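You operate a simulated robot arm through the tools that you are given. There is no shell and no other tool.

You are at the controls of a simulated robot arm. One attempt, no reset.

JOB
Run the stack back out, stand it on the orange table and wind the guides to 290 mm.
Fine: one press of the white button, hood shut; wind only once the stack stands on the table; red guide lever loose to wind, locked after. Set down upright: small blanks.
Where things are to end (x, y in the base frame): small blanks within 60 mm of [610, 520].

It is judged by the outcome, as a careful person would: the job done as asked, and still so three seconds after it is handed in. It fails if anything else is knocked over, pushed out of place, dropped, spilled or broken.

ROBOT AND FRAMES
A 6-joint arm with a fingered hand, fixed in place. Base frame: the origin is at the foot of the arm, x ahead of it, y to its left, z up; the work surface is at about z = 740. Units: mm, degrees, N and s.
With the tool pointing down near the work surface it reaches from about 340 to 740 mm from the base axis. Its first joint turns from -115.0 to 115.0 degrees. Payload 4 kg.
Tool frame: the origin (TCP) lies between the finger pads and is the grasp point; the fingertips stand 26 mm ahead of it; z points along the fingers, y is the line along which they close. The gripper opens to 132 mm. The gripper's body begins 73 mm behind the TCP. The gripper is a hand of 4 fingers: y runs from the thumb to the fingers, the wrist lies at [0, 0, -239] in the tool frame, and closing takes about 1.5 s.
Orientation is that of the tool frame in the base frame, as a unit quaternion [x, y, z, w]. With the fingers straight down and closing along the base's y, the tool's x points along the base's -x, its y along +y and its z along -z.

CONTROLS
- The arm moves only by the tool apply_moves. Its argument "targets" is a list of rows, each an object of numbers (a shift or turn left out is 0, a gripper value left out holds the last): "dx", "dy", "dz": the shift along the base's x, y, z in m; "ax", "ay", "az": the turn, a rotation vector about the base's x, y, z in degrees; "claw": the closure, from 0 (fully open) to 1 (shut). In form: [{"dx": .., "dy": .., "dz": .., "ax": .., "ay": .., "az": .., "claw": ..}, ...]. A call has 1 to 20 rows; each row is the pose to reach, as a shift and turn from the pose commanded when the call began. A row lasts 0.2 s, in which the tool goes at most 50 mm and 8.6 degrees; a call with a longer step from one row to the next is refused whole, and so is a gripper value outside its range. Where a pose cannot be reached the arm comes as near as it can. A force on the tool above 40 N (or 10 N above the force at the start of the call, whichever is more), or a blocked arm, ends the call early, and 0.2 s more pass. Each finger travels about 153 mm/s and halts on what it meets, pressing with about 27 N; the grip force reading is that of the motor and also rises with nothing between the fingers. The clock runs only during rows and for 0.2 s after the last one: add rows that repeat a pose to give the fingers time. It gives the time, the measured TCP pose, the force on the tool (base axes), the opening and the grip force at its end, in the units of the frame above (readings bear some noise), with the torque about the TCP (base axes, N m) and any sound that the robot's microphone picked up.
- Cameras (640 x 400 px; columns grow to the right, rows downward): "scene" is fixed at [49.5, 499.7, 1349.8]; the picture's right is [-0.32, -0.95, 0.00], its down [-0.59, 0.20, -0.78] and it looks along [0.74, -0.25, -0.62] (base axes); focal length 309 px, centre (320, 200). "wrist" rides on the gripper at [68, 2, -97] in the tool frame; the picture's right is [-0.03, 1.00, 0.00], its down [-0.82, -0.02, -0.58] and it looks along [-0.58, -0.02, 0.82] (tool axes); focal length 270 px, centre (320, 200). There is no depth. A picture from a camera that has moved, and an enlarged one, comes with that camera's place and axes in the base frame and with its lens.
- capture(camera): a new picture of that camera. It takes no simulated time.
- slide_trunk(by): slides the trunk up (or, below 0, down) by that many mm; the arm rides with it, the base frame stays. It gives what a move gives, with no picture.
- hand_shape(shape): the hand has 4 fingers and takes this shape, open, in about a second: jaw (thumb against the fingers, like two jaws); tri (thumb and two fingers); tip (a fingertip pinch); poke (one finger out to press); point (the index stretched); flat (the hand flat); cup (the hand cupped); fist (a fist). The gripper value then closes the fingers along that shape, each until it touches; the sizes above hold for jaw. It gives what a move gives, with no picture.
- zoom(camera, box): a new picture of the part [left, top, right, bottom] of that camera's present view, enlarged. It takes no simulated time.
- sign_off(): hands the job in; it is judged then, once.

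Nothing tells you positions but the pictures and the camera data. Unless the task says otherwise, let go and move clear before handing in.

The tools are called after "Emit:" as a command line: name --argument value ..., lists and objects as JSON in quotes. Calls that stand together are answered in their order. apply_moves: Moves the arm, as the interface text tells. Its arguments: {"type":"object","properties":{"targets":{"type":"array"}},"required":["targets"]} The other tools are called the same way: slide_trunk (by) slides the trunk up or down; hand_shape (shape) gives the hand a shape; capture (camera) takes a picture; zoom (camera, box) takes an enlarged picture of a part of a camera's view; sign_off () hands the job in.

At the start:

```text
t: 0.0
position: [483.8, 11.3, 1096.1]
ee_rot: [-0.001, 1.0, 0.0, 0.001]
ft_force: [0.8, -0.4, 0.4]
ft_torque: [0.02, 0.01, 0.02]
finger_gap: 132.1
gripper_force: 0.0
shape: jaw
trunk travel left (down, up): [-750.0, 240.0]
```

scene: 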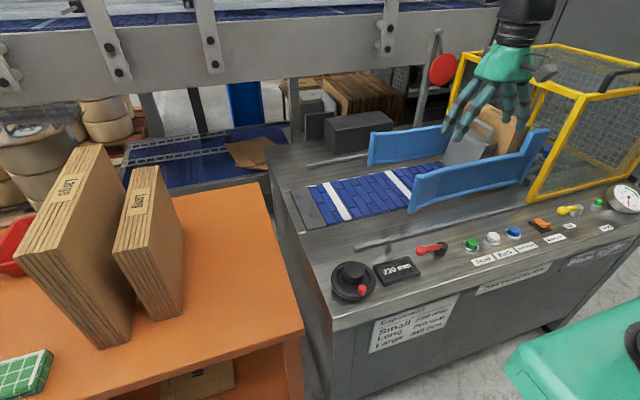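
wrist: 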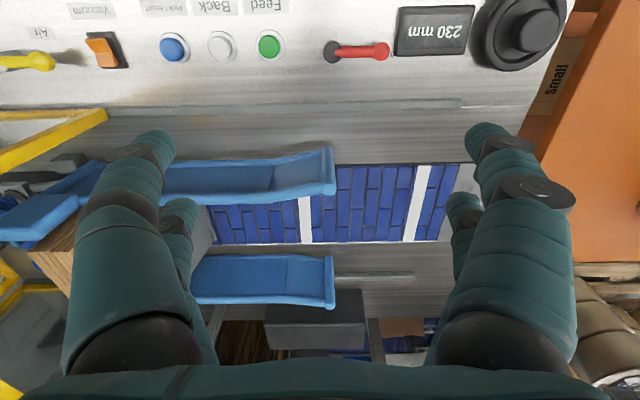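

I see a case-erector-like machine with blue guides, a yellow hood on the right, a panel of buttons, a red lever, and a 230 mm readout with a crank; the orange table is at left with large and long blanks. I'll look closer before moving.

Emit:
zoom --camera "scene" --box '[320, 160, 640, 360]'

Emit:
zoom --camera "scene" --box '[400, 20, 640, 170]'

Emit:
zoom --camera "scene" --box '[0, 130, 320, 400]'

Emit:
zoom --camera "wrist" --box '[0, 0, 320, 200]'

Emit:
zoom --camera "wrist" --box '[320, 0, 640, 200]'

```text
2.00 times, centred on (480, 260) of scene
camera zoom: at [49.5, 499.7, 1349.8], right [-0.32, -0.95, 0.0], down [-0.59, 0.2, -0.78], along [0.74, -0.25, -0.62], focal length 618 px, centre (0, 80)
```

zoom: 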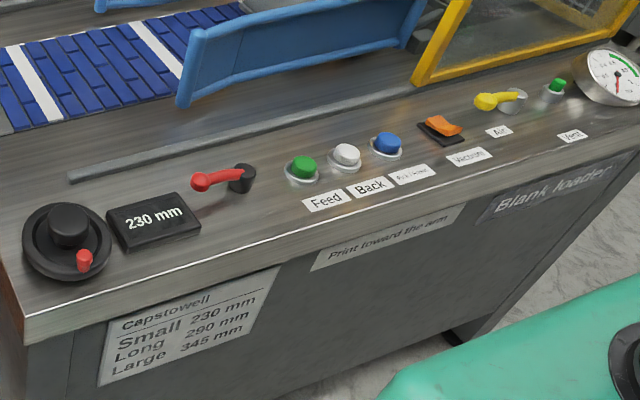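

```text
2.67 times, centred on (520, 95) of scene
camera zoom: at [49.5, 499.7, 1349.8], right [-0.32, -0.95, 0.0], down [-0.59, 0.2, -0.78], along [0.74, -0.25, -0.62], focal length 825 px, centre (-213, 480)
```

zoom: 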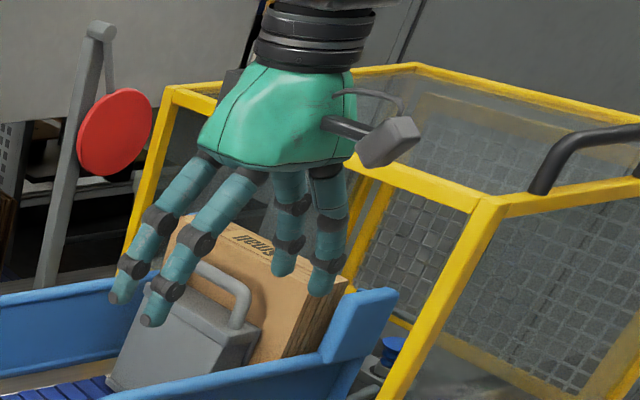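

```text
1.48 times, centred on (160, 265) of scene
camera zoom: at [49.5, 499.7, 1349.8], right [-0.32, -0.95, 0.0], down [-0.59, 0.2, -0.78], along [0.74, -0.25, -0.62], focal length 458 px, centre (557, 104)
```

zoom: 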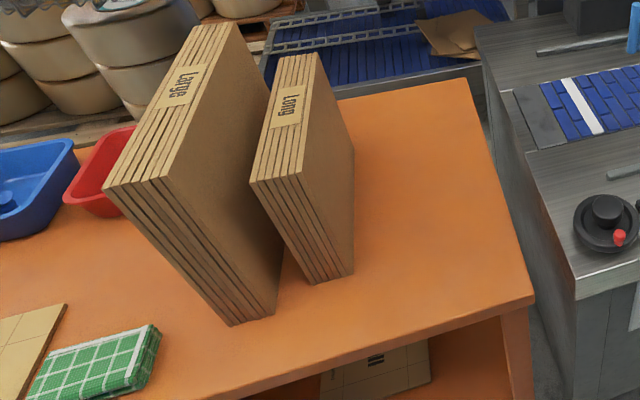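

```text
2.00 times, centred on (160, 100) of wrist
camera zoom: at [413.9, 12.4, 1193.3], right [0.03, 1.0, 0.0], down [0.82, -0.02, 0.58], along [0.58, -0.02, -0.82], focal length 541 px, centre (640, 400)
```

zoom: 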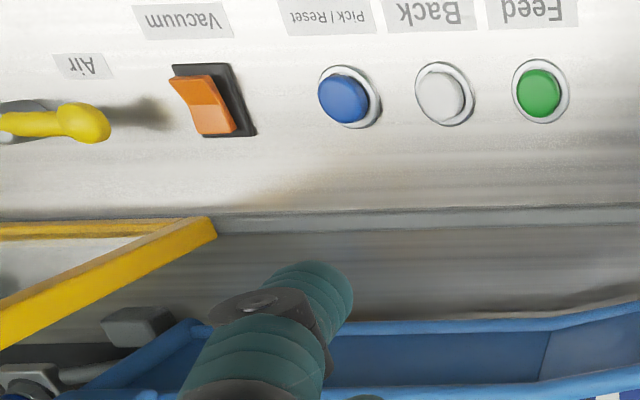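

```text
2.00 times, centred on (480, 100) of wrist
camera zoom: at [413.9, 12.4, 1193.3], right [0.03, 1.0, 0.0], down [0.82, -0.02, 0.58], along [0.58, -0.02, -0.82], focal length 541 px, centre (0, 400)
```

zoom: 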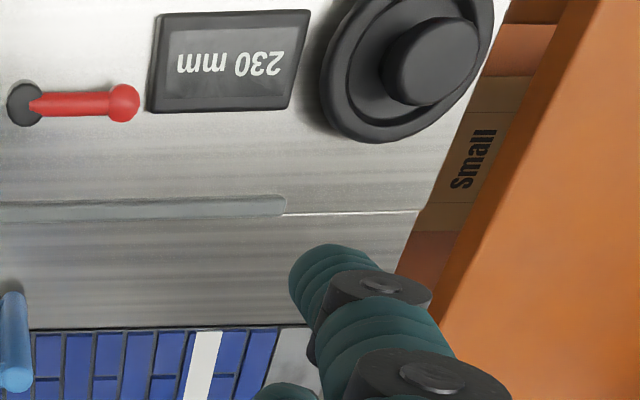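

The white "Back" button appears to be near (454, -127, 758), the crank near (450, 285), and the belt spans about x 650–855 with the stack at the far (−y) end. I'll shape the hand for pressing and move it aside to see the hood and stack properly.

Emit:
hand_shape --shape "poke"

Emit:
apply_moves --targets '[{"dx": -0.03}, {"dx": -0.06, "dy": 0.03}, {"dx": -0.06, "dy": 0.07}, {"dx": -0.06, "dy": 0.11}, {"dx": -0.06, "dy": 0.15}, {"dx": -0.06, "dy": 0.15}]'

Emit:
capture --camera "scene"

Emit:
capture --camera "wrist"

Emit:
zoom --camera "scene" --box '[400, 20, 640, 170]'

```text
t: 0.9
position: [482.9, 11.5, 1096.7]
ee_rot: [-0.001, 1.0, 0.001, 0.0]
ft_force: [-0.1, -0.1, 0.3]
ft_torque: [0.0, -0.01, -0.03]
finger_gap: 0.2
gripper_force: 0.1
shape: poke
trunk travel left (down, up): [-750.0, 240.0]
```

```text
t: 2.3
position: [422.4, 161.8, 1095.7]
ee_rot: [0.0, 1.0, -0.001, 0.0]
ft_force: [-0.1, 0.0, -0.4]
ft_torque: [0.01, -0.01, -0.01]
finger_gap: 0.1
gripper_force: 0.1
shape: poke
trunk travel left (down, up): [-750.0, 240.0]
```

```text
taken
```

scene: 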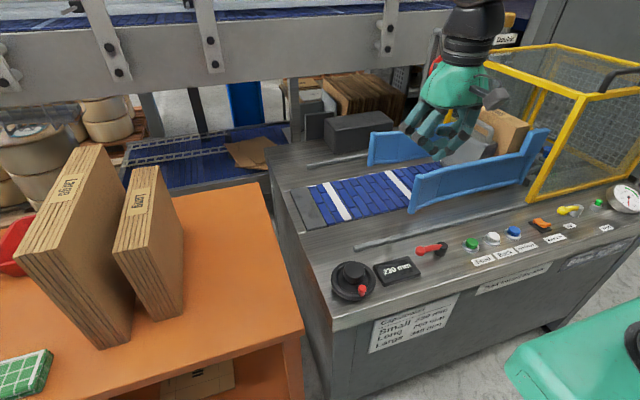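

```text
taken
camera wrist: at [353.0, 163.4, 1192.5], right [0.03, 1.0, 0.0], down [0.82, -0.02, 0.58], along [0.58, -0.02, -0.82], focal length 270 px, centre (320, 200)
```

wrist: 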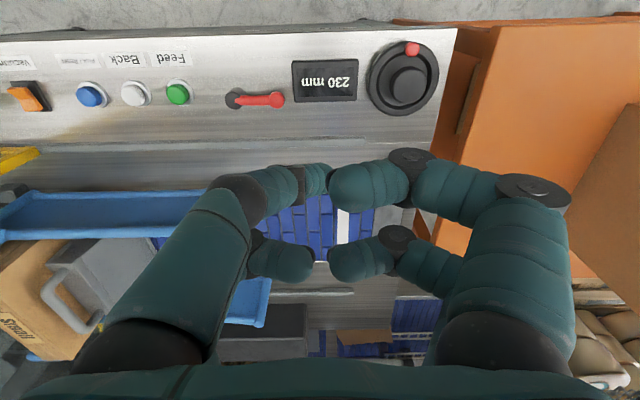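

```text
2.67 times, centred on (520, 95) of scene
camera zoom: at [49.5, 499.7, 1349.8], right [-0.32, -0.95, 0.0], down [-0.59, 0.2, -0.78], along [0.74, -0.25, -0.62], focal length 825 px, centre (-213, 480)
```

zoom: 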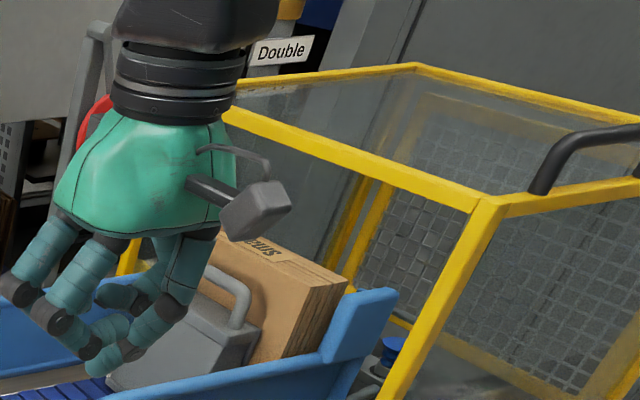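

The hand partly hides the stack; the hood is a yellow cage at the −y end. I'll close the poke shape to see how the pressing finger stands, and swing right to look at the hood and gauge.

Emit:
apply_moves --targets '[{"dy": -0.04, "claw": 1}, {"dy": -0.08, "claw": 1}, {"dy": -0.12, "claw": 1}, {"dy": -0.16, "claw": 1}, {"dy": -0.2, "claw": 1}, {"dy": -0.24, "claw": 1}, {"dy": -0.28, "claw": 1}, {"dy": -0.28, "claw": 1}, {"dy": -0.28, "claw": 1}]'

Emit:
capture --camera "scene"

Emit:
capture --camera "wrist"

```text
t: 4.3
position: [422.1, -118.2, 1097.1]
ee_rot: [-0.001, 1.0, 0.0, 0.0]
ft_force: [0.4, 0.1, -0.6]
ft_torque: [-0.02, 0.04, 0.04]
finger_gap: 0.0
gripper_force: 27.2
shape: jaw
trunk travel left (down, up): [-750.0, 240.0]
```

```text
taken
```

scene: 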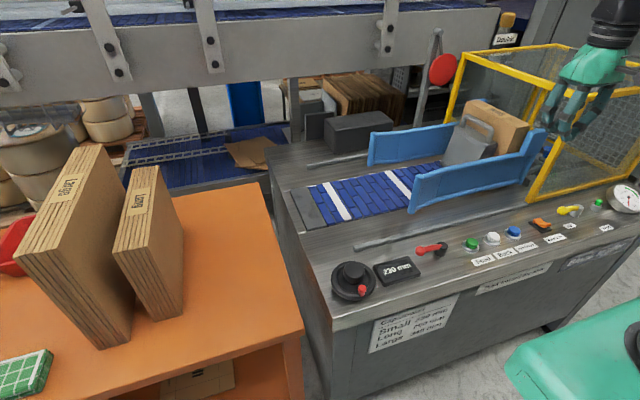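

```text
taken
camera wrist: at [352.3, -117.9, 1194.3], right [0.03, 1.0, 0.0], down [0.82, -0.02, 0.58], along [0.58, -0.02, -0.82], focal length 270 px, centre (320, 200)
```

wrist: 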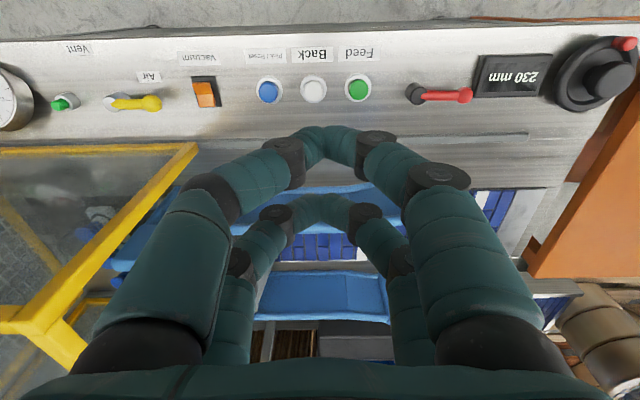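

The claw value put the hand back into a closed jaw. Now the stack, its follower block and the hood are visible; I'll zoom in on them.

Emit:
zoom --camera "scene" --box '[360, 30, 640, 205]'

Emit:
zoom --camera "wrist" --box '[0, 30, 320, 230]'

Emit:
hand_shape --shape "poke"

Emit:
zoom --camera "scene" --box '[500, 0, 640, 170]'

Emit:
capture --camera "wrist"

```text
2.29 times, centred on (500, 118) of scene
camera zoom: at [49.5, 499.7, 1349.8], right [-0.32, -0.95, 0.0], down [-0.59, 0.2, -0.78], along [0.74, -0.25, -0.62], focal length 707 px, centre (-91, 389)
```

zoom: 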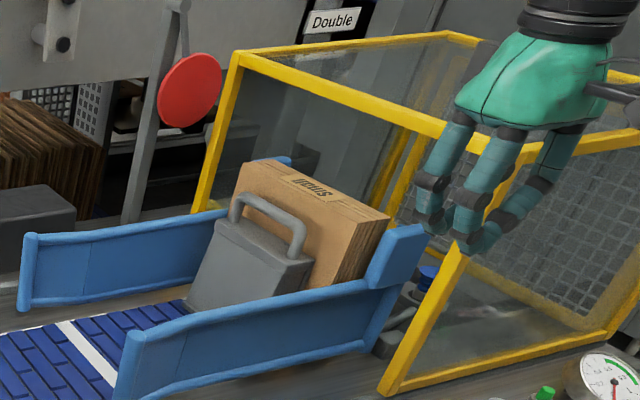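

```text
2.00 times, centred on (160, 130) of wrist
camera zoom: at [352.3, -117.9, 1194.3], right [0.03, 1.0, 0.0], down [0.82, -0.02, 0.58], along [0.58, -0.02, -0.82], focal length 541 px, centre (640, 340)
```

zoom: 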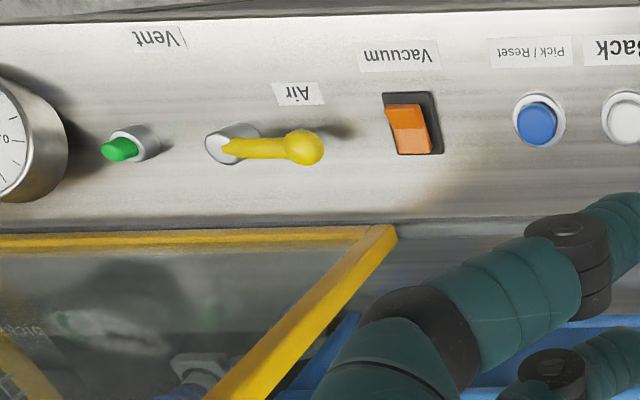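

```text
t: 5.2
position: [422.4, -119.2, 1097.4]
ee_rot: [0.0, 1.0, 0.0, 0.0]
ft_force: [0.7, 0.2, 0.7]
ft_torque: [-0.03, -0.05, -0.04]
finger_gap: 0.1
gripper_force: 0.2
shape: poke
trunk travel left (down, up): [-750.0, 240.0]
```

```text
2.35 times, centred on (570, 85) of scene
camera zoom: at [49.5, 499.7, 1349.8], right [-0.32, -0.95, 0.0], down [-0.59, 0.2, -0.78], along [0.74, -0.25, -0.62], focal length 728 px, centre (-268, 471)
```

zoom: 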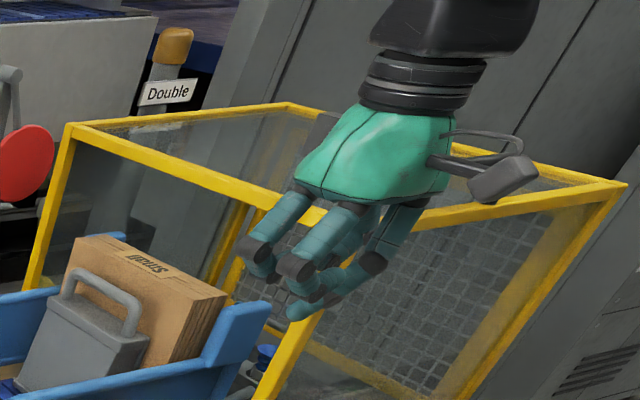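

```text
taken
camera wrist: at [352.3, -117.8, 1194.2], right [0.03, 1.0, 0.0], down [0.82, -0.02, 0.58], along [0.58, -0.02, -0.82], focal length 270 px, centre (320, 200)
```

wrist: 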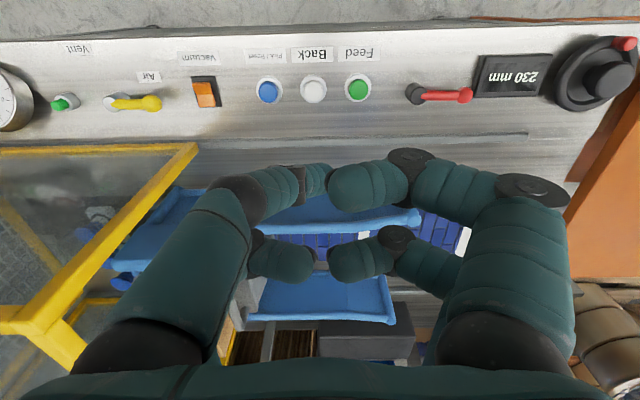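

The hood looks shut, and the stack (labelled Small) stands between the guides behind a grey follower weight with a handle. I'll compare the "point" shape for pressing.

Emit:
hand_shape --shape "point"

Emit:
zoom --camera "scene" --box '[500, 0, 640, 170]'

Emit:
capture --camera "wrist"

```text
t: 6.1
position: [421.3, -118.7, 1095.4]
ee_rot: [-0.001, 1.0, -0.001, 0.0]
ft_force: [-0.7, 0.5, -0.3]
ft_torque: [-0.01, -0.01, -0.02]
finger_gap: 0.1
gripper_force: 0.0
shape: point
trunk travel left (down, up): [-750.0, 240.0]
```

```text
2.35 times, centred on (570, 85) of scene
camera zoom: at [49.5, 499.7, 1349.8], right [-0.32, -0.95, 0.0], down [-0.59, 0.2, -0.78], along [0.74, -0.25, -0.62], focal length 728 px, centre (-268, 471)
```

zoom: 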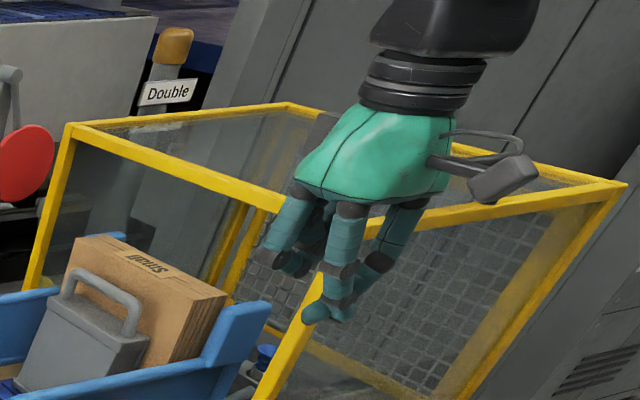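

```text
taken
camera wrist: at [352.3, -117.8, 1194.2], right [0.03, 1.0, 0.0], down [0.82, -0.02, 0.58], along [0.58, -0.02, -0.82], focal length 270 px, centre (320, 200)
```

wrist: 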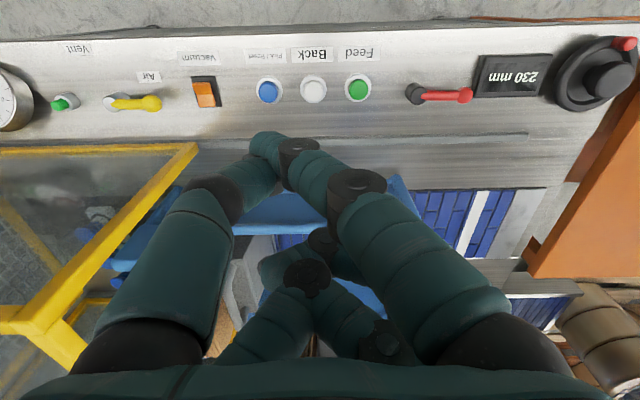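

The hood sits down on the deck (its post is vertical and its bottom bar is at deck level), so it is shut. The extended finger in "point" is offset about −30 mm in y; I'll descend above the white Back button and check alignment.

Emit:
apply_moves --targets '[{"dx": 0.01, "dy": 0.005, "dz": -0.04}, {"dx": 0.02, "dy": 0.01, "dz": -0.085}, {"dx": 0.03, "dy": 0.015, "dz": -0.13}, {"dx": 0.038, "dy": 0.021, "dz": -0.175}, {"dx": 0.038, "dy": 0.021, "dz": -0.215}, {"dx": 0.038, "dy": 0.021, "dz": -0.246}, {"dx": 0.038, "dy": 0.021, "dz": -0.246}]'

Emit:
capture --camera "wrist"

Emit:
zoom --camera "scene" --box '[420, 140, 580, 290]'

```text
t: 7.7
position: [460.8, -97.2, 850.6]
ee_rot: [0.0, 1.0, 0.0, 0.001]
ft_force: [-0.1, 0.0, -0.3]
ft_torque: [0.0, 0.01, -0.05]
finger_gap: 0.0
gripper_force: 0.0
shape: point
trunk travel left (down, up): [-750.0, 240.0]
```

```text
taken
camera wrist: at [391.9, -95.8, 946.6], right [0.03, 1.0, 0.0], down [0.82, -0.02, 0.58], along [0.58, -0.02, -0.82], focal length 270 px, centre (320, 200)
```

wrist: 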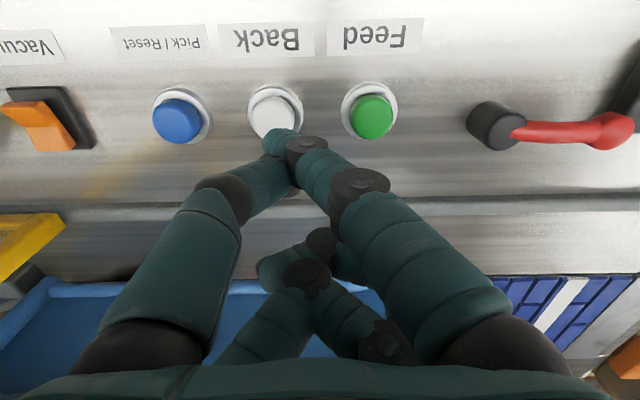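

```text
2.67 times, centred on (500, 215) of scene
camera zoom: at [49.5, 499.7, 1349.8], right [-0.32, -0.95, 0.0], down [-0.59, 0.2, -0.78], along [0.74, -0.25, -0.62], focal length 825 px, centre (-160, 160)
```

zoom: 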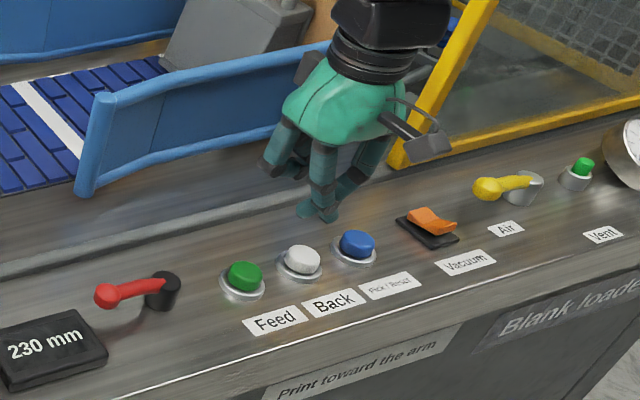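

The finger is almost above the white button, needing about 8 mm more in −y. I'll lower to just above it and check again.

Emit:
apply_moves --targets '[{"dx": 0.0, "dy": -0.009, "dz": -0.02}, {"dx": 0.0, "dy": -0.009, "dz": -0.04}, {"dx": 0.0, "dy": -0.009, "dz": -0.042}]'

Emit:
capture --camera "wrist"

Emit:
zoom --camera "scene" --box '[440, 180, 560, 260]'

```text
t: 8.5
position: [462.2, -105.7, 808.1]
ee_rot: [0.0, 1.0, 0.0, 0.0]
ft_force: [0.6, -0.2, -0.3]
ft_torque: [0.01, -0.01, -0.02]
finger_gap: 0.0
gripper_force: 0.1
shape: point
trunk travel left (down, up): [-750.0, 240.0]
```

```text
taken
camera wrist: at [391.9, -105.2, 905.5], right [0.03, 1.0, 0.0], down [0.82, -0.02, 0.58], along [0.58, -0.02, -0.82], focal length 270 px, centre (320, 200)
```

wrist: 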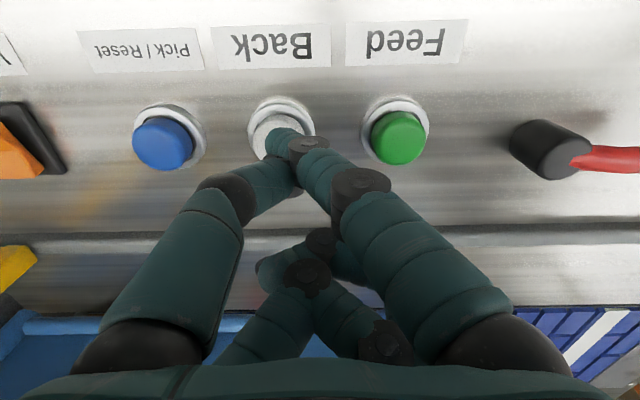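

```text
5.00 times, centred on (500, 220) of scene
camera zoom: at [49.5, 499.7, 1349.8], right [-0.32, -0.95, 0.0], down [-0.59, 0.2, -0.78], along [0.74, -0.25, -0.62], focal length 1546 px, centre (-580, 100)
```

zoom: 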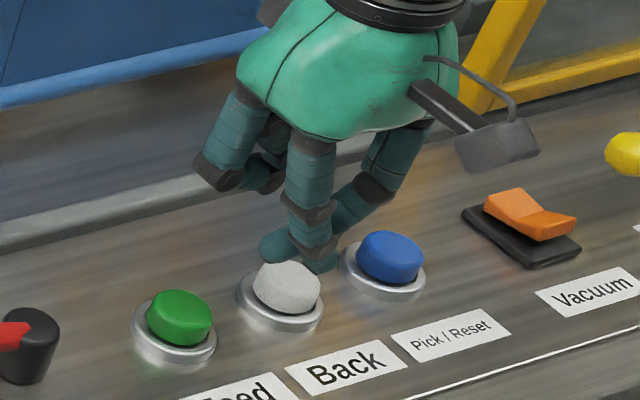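

The fingertip sits about 10 mm short of the button's centre in x. I'll shift 10 mm in +x and press down in small steps, stopping on contact.

Emit:
apply_moves --targets '[{"dx": 0.01, "dz": -0.002}, {"dx": 0.01, "dz": -0.007}, {"dx": 0.01, "dz": -0.012}, {"dx": 0.01, "dz": -0.016}]'

Emit:
capture --camera "wrist"

Emit:
zoom --camera "scene" --box '[440, 180, 560, 260]'

```text
t: 9.5
position: [469.8, -105.3, 793.6]
ee_rot: [0.0, 1.0, 0.0, 0.0]
ft_force: [-0.1, 0.4, 0.4]
ft_torque: [0.01, -0.02, 0.01]
finger_gap: 0.0
gripper_force: 0.0
shape: point
trunk travel left (down, up): [-750.0, 240.0]
```

```text
taken
camera wrist: at [402.1, -105.4, 889.3], right [0.03, 1.0, 0.0], down [0.82, -0.02, 0.58], along [0.58, -0.01, -0.82], focal length 270 px, centre (320, 200)
```

wrist: 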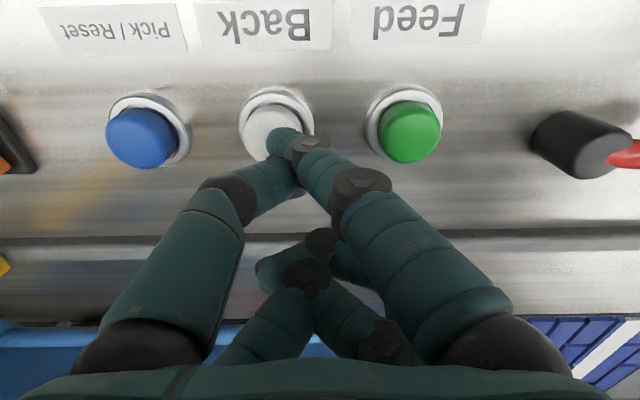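

```text
5.00 times, centred on (500, 220) of scene
camera zoom: at [49.5, 499.7, 1349.8], right [-0.32, -0.95, 0.0], down [-0.59, 0.2, -0.78], along [0.74, -0.25, -0.62], focal length 1546 px, centre (-580, 100)
```

zoom: 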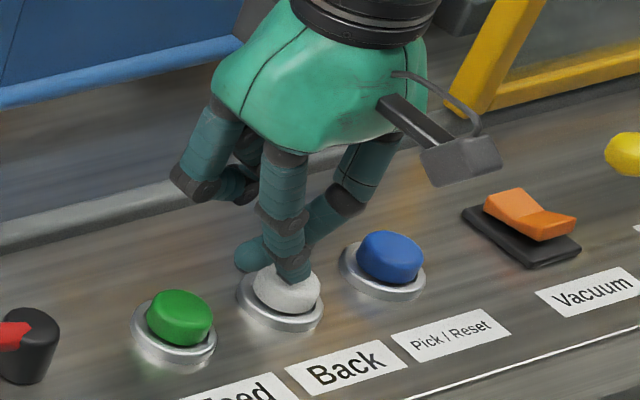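

The fingertip is now over the white cap. I'll press gently down.

Emit:
apply_moves --targets '[{"dz": -0.003}, {"dz": -0.006}, {"dz": -0.009}, {"dz": -0.012}, {"dz": -0.015}]'

Emit:
capture --camera "scene"

Emit:
zoom --camera "scene" --box '[440, 180, 560, 260]'

```text
t: 10.9
position: [469.9, -104.3, 781.1]
ee_rot: [0.0, 1.0, 0.0, 0.003]
ft_force: [-3.5, 7.0, 25.3]
ft_torque: [-0.31, 0.48, -0.16]
finger_gap: 0.0
gripper_force: 0.0
shape: point
trunk travel left (down, up): [-750.0, 240.0]
heard: click
stopped in row 5: the force on the tool passed its limit at 41 N (the readings are from after the stop); the commanded pose is now the measured one
```

```text
taken
```

scene: 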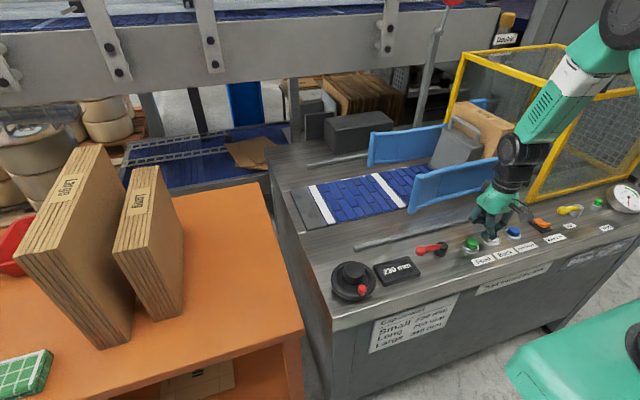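

```text
5.00 times, centred on (500, 220) of scene
camera zoom: at [49.5, 499.7, 1349.8], right [-0.32, -0.95, 0.0], down [-0.59, 0.2, -0.78], along [0.74, -0.25, -0.62], focal length 1546 px, centre (-580, 100)
```

zoom: 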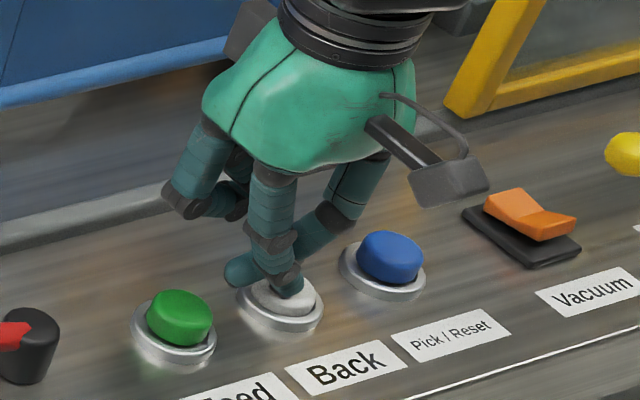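

The button clicked and the belt has begun carrying the stack and follower out. I'll lift straight off the button and wait for the run to finish.

Emit:
apply_moves --targets '[{"dz": 0.02}, {"dz": 0.05}, {"dz": 0.09}, {"dz": 0.13}, {"dz": 0.17}, {"dz": 0.21}, {"dz": 0.25}, {"dz": 0.29}, {"dx": -0.03, "dz": 0.32}, {"dx": -0.06, "dz": 0.34}, {"dx": -0.09, "dz": 0.34}, {"dx": -0.09, "dz": 0.34}]'

Emit:
capture --camera "scene"

```text
t: 13.5
position: [382.6, -105.5, 1118.7]
ee_rot: [-0.001, 1.0, -0.001, 0.002]
ft_force: [0.0, 0.2, -0.2]
ft_torque: [-0.01, 0.0, 0.01]
finger_gap: 0.0
gripper_force: 0.0
shape: point
trunk travel left (down, up): [-750.0, 240.0]
```

```text
taken
```

scene: 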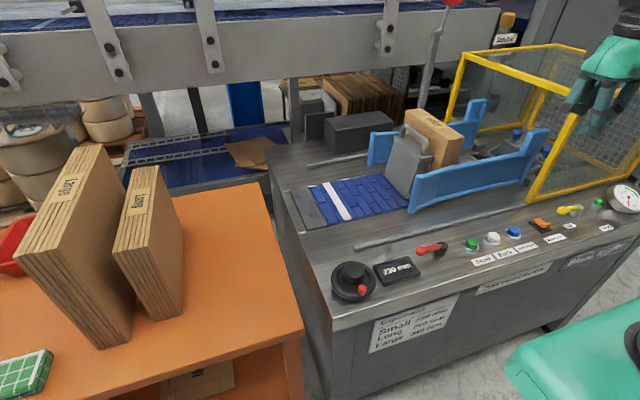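

The stack and the follower are travelling toward the loading end. I'll wait for them to stop.

Emit:
apply_moves --targets '[{"dz": 0}, {"dz": 0}, {"dz": 0}, {"dz": 0}, {"dz": 0}, {"dz": 0}, {"dz": 0}, {"dz": 0}, {"dz": 0}, {"dz": 0}]'

Emit:
capture --camera "scene"

Emit:
apply_moves --targets '[{"dz": 0}, {"dz": 0}, {"dz": 0}, {"dz": 0}, {"dz": 0}, {"dz": 0}, {"dz": 0}, {"dz": 0}, {"dz": 0}, {"dz": 0}]'

Emit:
capture --camera "scene"

```text
t: 15.7
position: [383.3, -105.8, 1118.7]
ee_rot: [0.0, 1.0, 0.0, 0.001]
ft_force: [-0.3, 1.0, -0.2]
ft_torque: [0.03, 0.01, 0.01]
finger_gap: 0.0
gripper_force: 0.0
shape: point
trunk travel left (down, up): [-750.0, 240.0]
```

```text
taken
```

scene: 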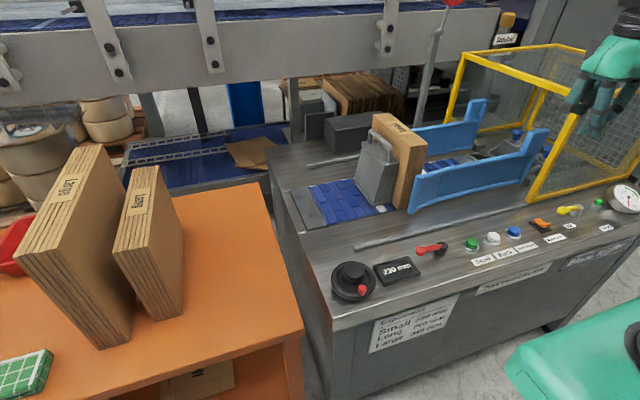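

```text
t: 17.9
position: [383.2, -106.4, 1118.1]
ee_rot: [0.0, 1.0, -0.001, 0.002]
ft_force: [0.1, -0.5, 0.2]
ft_torque: [0.01, 0.02, 0.01]
finger_gap: 0.3
gripper_force: 0.0
shape: point
trunk travel left (down, up): [-750.0, 240.0]
```

```text
taken
```

scene: 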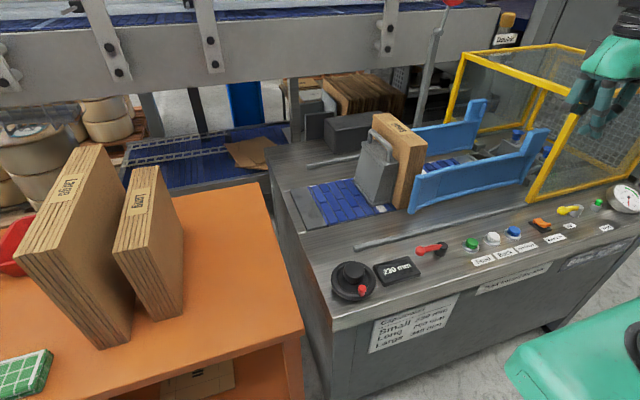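

The belt has stopped with the stack just at the mouth of the guides and the grey follower on its +y side. I'll zoom in to measure.

Emit:
zoom --camera "scene" --box '[300, 90, 500, 230]'

Emit:
apply_moves --targets '[{"dy": 0.04}, {"dy": 0.08}, {"dy": 0.12}, {"dx": 0.0, "dy": 0.14, "claw": 0}, {"dx": 0.0, "dy": 0.14}, {"dy": 0.14}, {"dy": 0.14}, {"dy": 0.14}]'

Emit:
capture --camera "wrist"

```text
2.86 times, centred on (400, 160) of scene
camera zoom: at [49.5, 499.7, 1349.8], right [-0.32, -0.95, 0.0], down [-0.59, 0.2, -0.78], along [0.74, -0.25, -0.62], focal length 884 px, centre (91, 314)
```

zoom: 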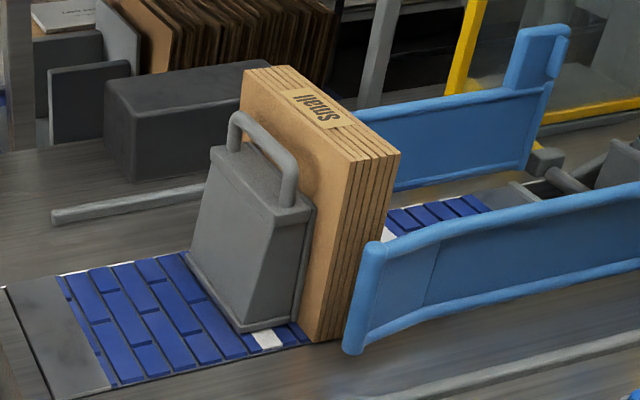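

```text
t: 19.7
position: [382.3, 34.0, 1118.1]
ee_rot: [0.0, 1.0, 0.0, 0.001]
ft_force: [0.7, -0.1, 0.1]
ft_torque: [-0.01, 0.0, 0.02]
finger_gap: 0.0
gripper_force: 0.0
shape: point
trunk travel left (down, up): [-750.0, 240.0]
```

```text
taken
camera wrist: at [312.7, 34.9, 1214.9], right [0.03, 1.0, 0.0], down [0.81, -0.02, 0.58], along [0.58, -0.02, -0.81], focal length 270 px, centre (320, 200)
```

wrist: 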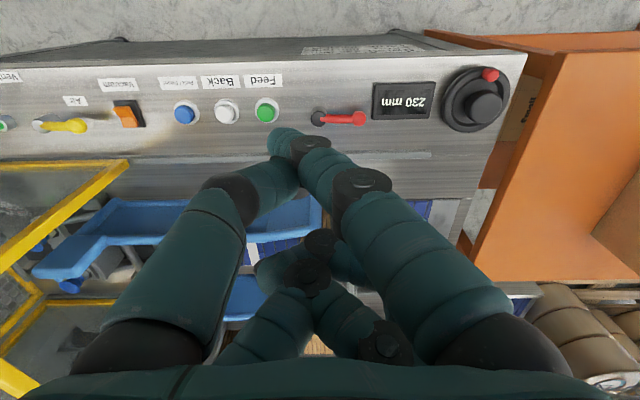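

The small stack measures roughly x 653–866, y −6..48, z 745–960 (213 wide, 53 thick, 215 tall); the follower butts against its +y face up to z≈885 with a handle to about z≈925. I'll open the jaw and move over the stack to check reach and the handle clearance.

Emit:
hand_shape --shape "jaw"

Emit:
apply_moves --targets '[{"dx": 0.04}, {"dx": 0.08}, {"dx": 0.12}, {"dx": 0.16}, {"dx": 0.2}, {"dx": 0.2}]'

Emit:
capture --camera "wrist"

Emit:
capture --camera "scene"

```text
t: 20.6
position: [382.6, 34.7, 1118.2]
ee_rot: [0.0, 1.0, 0.0, 0.002]
ft_force: [0.5, 0.0, -0.4]
ft_torque: [0.0, 0.0, 0.0]
finger_gap: 131.8
gripper_force: 0.2
shape: jaw
trunk travel left (down, up): [-750.0, 240.0]
```

```text
t: 22.0
position: [582.8, 34.5, 1118.3]
ee_rot: [0.001, 1.0, 0.0, 0.002]
ft_force: [-0.5, -0.7, -0.2]
ft_torque: [0.02, -0.01, 0.01]
finger_gap: 132.0
gripper_force: 0.0
shape: jaw
trunk travel left (down, up): [-750.0, 240.0]
```

```text
taken
camera wrist: at [513.6, 35.5, 1215.7], right [0.03, 1.0, 0.0], down [0.81, -0.02, 0.58], along [0.58, -0.02, -0.81], focal length 270 px, centre (320, 200)
```

wrist: 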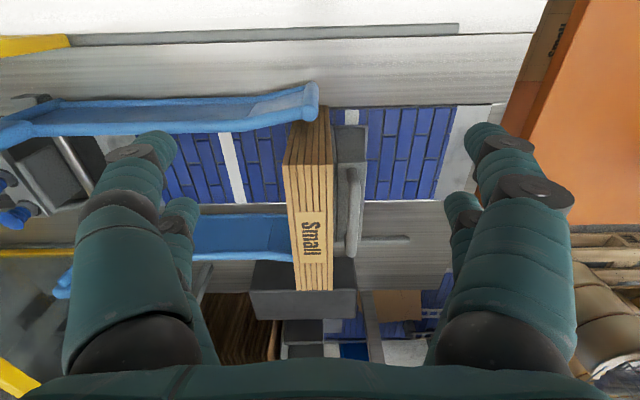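

```text
taken
```

scene: 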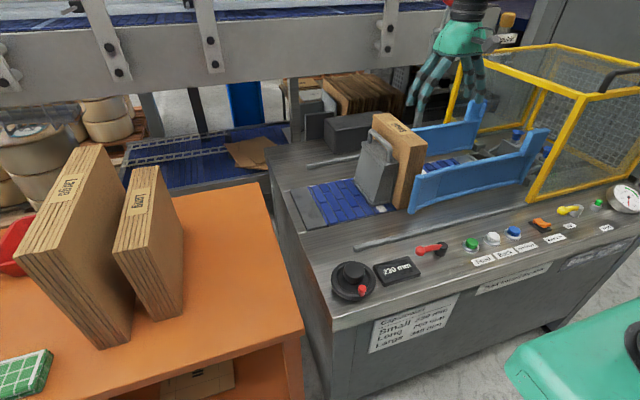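

Good view from above: the stack, the follower and its handle are clear. I'll zoom to measure the handle gap.

Emit:
zoom --camera "wrist" --box '[240, 90, 440, 310]'

Emit:
zoom --camera "scene" --box '[330, 90, 450, 220]'

```text
1.82 times, centred on (340, 200) of wrist
camera zoom: at [513.6, 35.5, 1215.7], right [0.03, 1.0, 0.0], down [0.81, -0.02, 0.58], along [0.58, -0.02, -0.81], focal length 491 px, centre (284, 200)
```

zoom: 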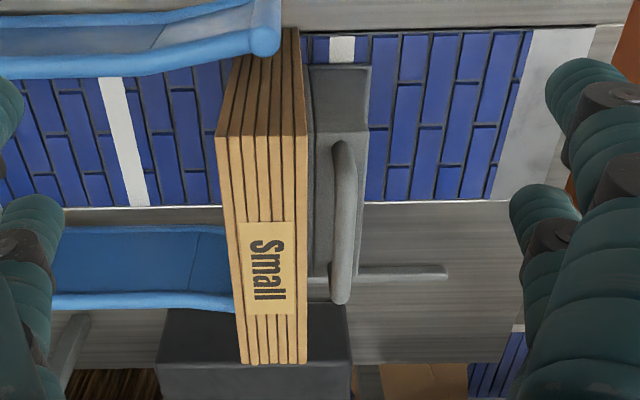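

```text
3.08 times, centred on (390, 155) of scene
camera zoom: at [49.5, 499.7, 1349.8], right [-0.32, -0.95, 0.0], down [-0.59, 0.2, -0.78], along [0.74, -0.25, -0.62], focal length 952 px, centre (105, 338)
```

zoom: 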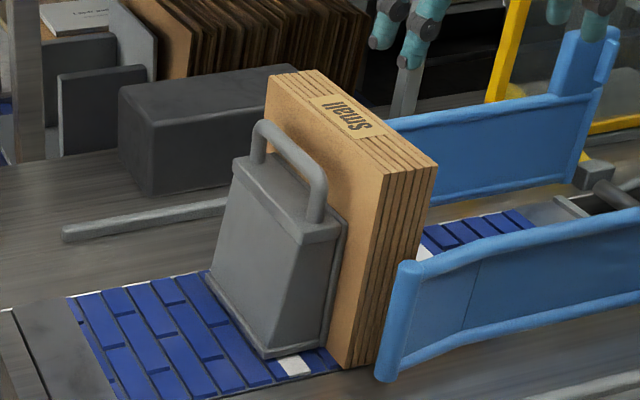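

Refined numbers: stack top centre ≈ (757, 18), thickness ≈ 54, top z ≈ 960; the handle top is ≈ z 930 at y 62–79, leaving about 16 mm between it and the stack. I'll grip only the top ~25 mm at the centre of the stack so that the fingers stay above the handle; first I go above it with a partly closed jaw.

Emit:
apply_moves --targets '[{"dx": 0.04, "dy": -0.008, "claw": 0.4}, {"dx": 0.08, "dy": -0.016, "claw": 0.4}, {"dx": 0.12, "dy": -0.016, "claw": 0.4}, {"dx": 0.16, "dy": -0.016, "claw": 0.4}, {"dx": 0.17, "dy": -0.016, "claw": 0.4}, {"dx": 0.17, "dy": -0.016, "claw": 0.4}]'

Emit:
capture --camera "wrist"

Emit:
zoom --camera "scene" --box '[330, 10, 490, 220]'

```text
t: 23.4
position: [688.9, 15.9, 1099.2]
ee_rot: [0.001, 1.0, 0.001, 0.001]
ft_force: [0.7, 0.5, 0.3]
ft_torque: [0.01, 0.0, 0.02]
finger_gap: 79.7
gripper_force: 0.0
shape: jaw
out of reach, approached as far as the arm can: row 3, 4, 5, 6
trunk travel left (down, up): [-750.0, 240.0]
```

```text
taken
camera wrist: at [619.0, 17.1, 1196.9], right [0.03, 1.0, 0.0], down [0.81, -0.02, 0.58], along [0.58, -0.02, -0.81], focal length 270 px, centre (320, 200)
```

wrist: 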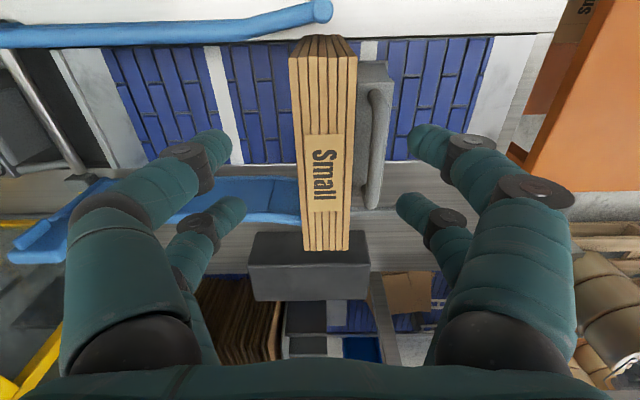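

```text
1.90 times, centred on (410, 115) of scene
camera zoom: at [49.5, 499.7, 1349.8], right [-0.32, -0.95, 0.0], down [-0.59, 0.2, -0.78], along [0.74, -0.25, -0.62], focal length 589 px, centre (149, 362)
```

zoom: 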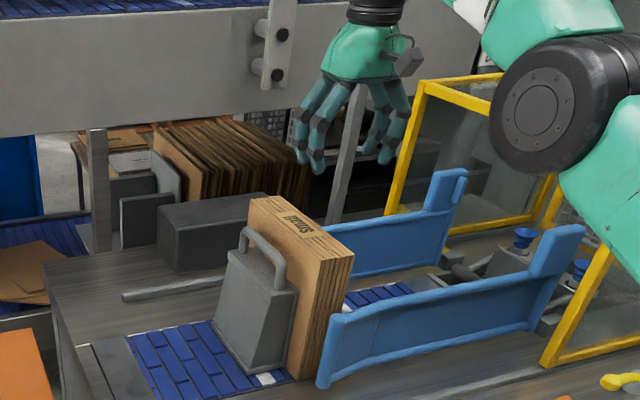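

The arm is at its reach limit at this height (x≈689), so I need to come down lower and lean the tool slightly outward. First I back off to a reachable pose to learn the commanded reference.

Emit:
apply_moves --targets '[{"dx": -0.04}, {"dx": -0.08}, {"dx": -0.1}, {"dx": -0.1}]'

```text
t: 24.4
position: [587.6, 17.8, 1100.3]
ee_rot: [0.0, 1.0, 0.0, 0.002]
ft_force: [-0.5, 0.2, 0.8]
ft_torque: [0.01, 0.03, 0.01]
finger_gap: 79.8
gripper_force: 0.1
shape: jaw
trunk travel left (down, up): [-750.0, 240.0]
```

The reference resets to the measured pose. Now I lean the tool 12° outward and move to x≈745 just above the stack top.

Emit:
apply_moves --targets '[{"dx": 0.03, "dz": -0.01, "ay": -4}, {"dx": 0.07, "dz": -0.03, "ay": -8}, {"dx": 0.11, "dz": -0.05, "ay": -12}, {"dx": 0.145, "dz": -0.06, "ay": -12}, {"dx": 0.157, "dz": -0.06, "ay": -12}, {"dx": 0.157, "dz": -0.06, "ay": -12}]'

Emit:
capture --camera "wrist"

Emit:
zoom --camera "scene" --box '[330, 10, 490, 220]'

```text
t: 25.8
position: [745.3, 17.4, 1039.2]
ee_rot: [-0.001, 0.994, 0.0, 0.107]
ft_force: [0.1, 0.0, -0.4]
ft_torque: [0.01, 0.02, 0.01]
finger_gap: 79.7
gripper_force: 0.0
shape: jaw
trunk travel left (down, up): [-750.0, 240.0]
```

```text
taken
camera wrist: at [657.3, 18.6, 1119.9], right [0.03, 1.0, 0.0], down [0.68, -0.02, 0.74], along [0.74, -0.02, -0.68], focal length 270 px, centre (320, 200)
```

wrist: 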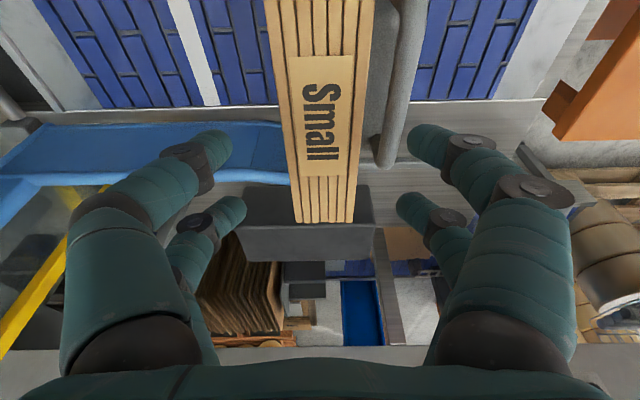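

```text
1.90 times, centred on (410, 115) of scene
camera zoom: at [49.5, 499.7, 1349.8], right [-0.32, -0.95, 0.0], down [-0.59, 0.2, -0.78], along [0.74, -0.25, -0.62], focal length 589 px, centre (149, 362)
```

zoom: 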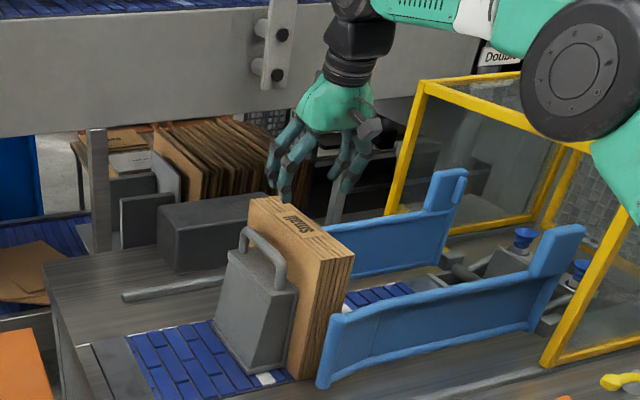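

The stack spans y −10..45 (centre ≈17), and the tool is centred on it. I'll narrow the jaw to about 68 mm and lower so the tips just straddle the top edge.

Emit:
apply_moves --targets '[{"dz": 0.0, "claw": 0.485}, {"dz": -0.01, "claw": 0.485}, {"dz": -0.025, "claw": 0.485}, {"dz": -0.04, "claw": 0.485}, {"dz": -0.055, "claw": 0.485}, {"dz": -0.06, "claw": 0.485}]'

Emit:
capture --camera "wrist"

Emit:
zoom --camera "scene" --box '[340, 60, 460, 180]'

```text
t: 27.2
position: [745.6, 18.9, 979.4]
ee_rot: [0.0, 0.994, 0.001, 0.106]
ft_force: [0.5, 0.2, 0.1]
ft_torque: [-0.01, 0.03, 0.01]
finger_gap: 68.5
gripper_force: 0.1
shape: jaw
trunk travel left (down, up): [-750.0, 240.0]
```

```text
taken
camera wrist: at [657.0, 19.1, 1059.5], right [0.03, 1.0, 0.0], down [0.68, -0.02, 0.74], along [0.74, -0.02, -0.68], focal length 270 px, centre (320, 200)
```

wrist: 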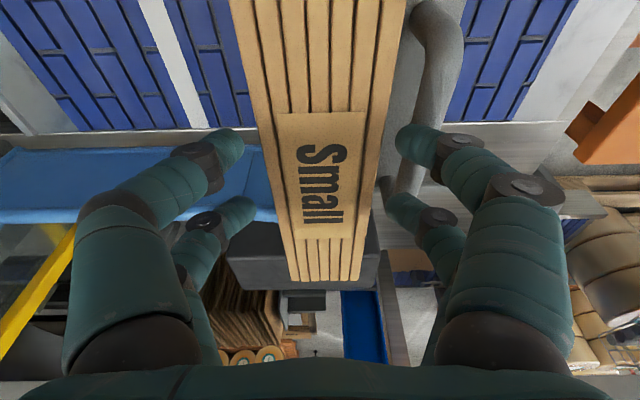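

```text
3.33 times, centred on (400, 120) of scene
camera zoom: at [49.5, 499.7, 1349.8], right [-0.32, -0.95, 0.0], down [-0.59, 0.2, -0.78], along [0.74, -0.25, -0.62], focal length 1031 px, centre (53, 467)
```

zoom: 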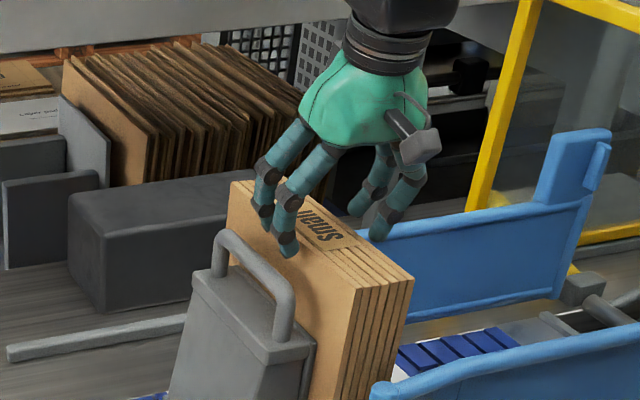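

The fingers straddle the stack's top cleanly, with a touch more clearance on the −y side. I'll shift +2 mm in y, lower 20 mm more and close.

Emit:
apply_moves --targets '[{"dy": 0.002, "dz": -0.005}, {"dy": 0.002, "dz": -0.012}, {"dy": 0.002, "dz": -0.02}, {"dy": 0.002, "dz": -0.02}]'

Emit:
zoom --camera "scene" --box '[340, 60, 460, 180]'

Emit:
capture --camera "wrist"

```text
t: 28.2
position: [745.7, 20.4, 958.9]
ee_rot: [0.001, 0.994, -0.001, 0.106]
ft_force: [0.5, -2.0, 1.5]
ft_torque: [0.02, 0.02, 0.0]
finger_gap: 67.8
gripper_force: 0.0
shape: jaw
trunk travel left (down, up): [-750.0, 240.0]
```

```text
3.33 times, centred on (400, 120) of scene
camera zoom: at [49.5, 499.7, 1349.8], right [-0.32, -0.95, 0.0], down [-0.59, 0.2, -0.78], along [0.74, -0.25, -0.62], focal length 1031 px, centre (53, 467)
```

zoom: 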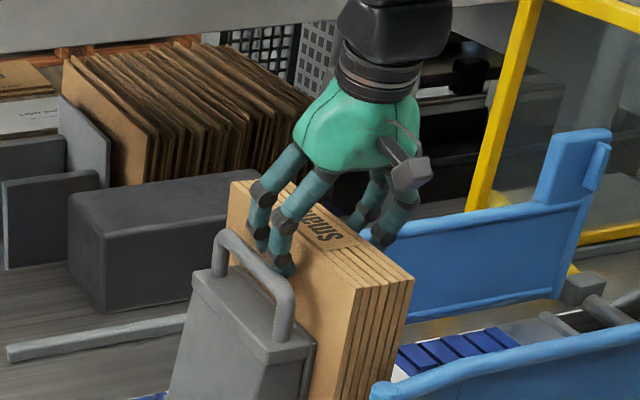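

```text
taken
camera wrist: at [657.1, 21.1, 1039.5], right [0.03, 1.0, 0.0], down [0.68, -0.02, 0.74], along [0.74, -0.02, -0.68], focal length 270 px, centre (320, 200)
```

wrist: 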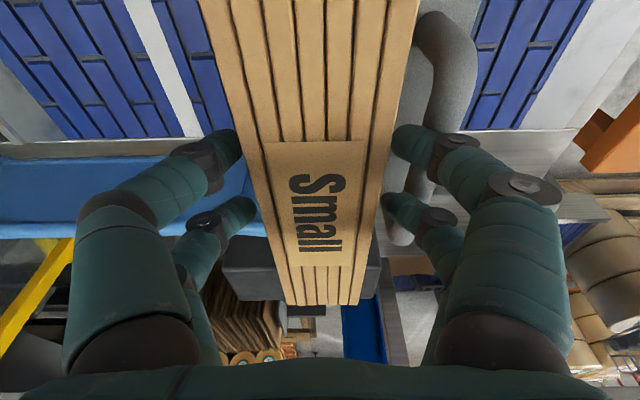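

The tips are beside the stack just at handle height with only a faint touch. Closing inward moves them away from the handle; I'll grip now.

Emit:
apply_moves --targets '[{"dy": -0.002, "claw": 0.55}, {"dy": -0.002, "claw": 0.6}, {"dy": -0.002, "claw": 0.7}, {"dy": -0.002, "claw": 1.0}, {"dy": -0.002, "claw": 1.0}, {"dy": -0.002, "claw": 1.0}, {"dy": -0.002, "claw": 1.0}, {"dy": -0.002, "claw": 1.0}]'

Emit:
zoom --camera "scene" --box '[340, 60, 460, 180]'

Emit:
capture --camera "wrist"

```text
t: 30.0
position: [745.3, 19.1, 958.9]
ee_rot: [0.0, 0.994, 0.0, 0.106]
ft_force: [-0.8, -0.2, 0.4]
ft_torque: [-0.02, 0.01, -0.01]
finger_gap: 48.4
gripper_force: 27.3
shape: jaw
trunk travel left (down, up): [-750.0, 240.0]
```

```text
3.33 times, centred on (400, 120) of scene
camera zoom: at [49.5, 499.7, 1349.8], right [-0.32, -0.95, 0.0], down [-0.59, 0.2, -0.78], along [0.74, -0.25, -0.62], focal length 1031 px, centre (53, 467)
```

zoom: 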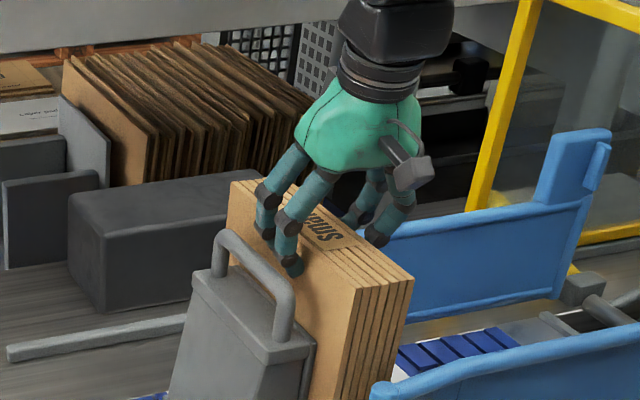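

```text
taken
camera wrist: at [657.5, 19.4, 1039.5], right [0.03, 1.0, 0.0], down [0.68, -0.02, 0.74], along [0.74, -0.02, -0.68], focal length 270 px, centre (320, 200)
```

wrist: 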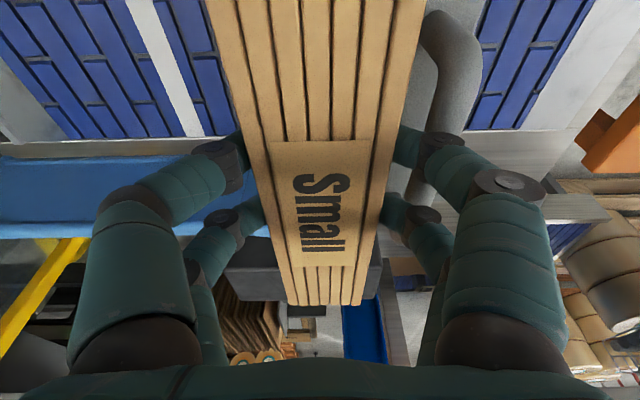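

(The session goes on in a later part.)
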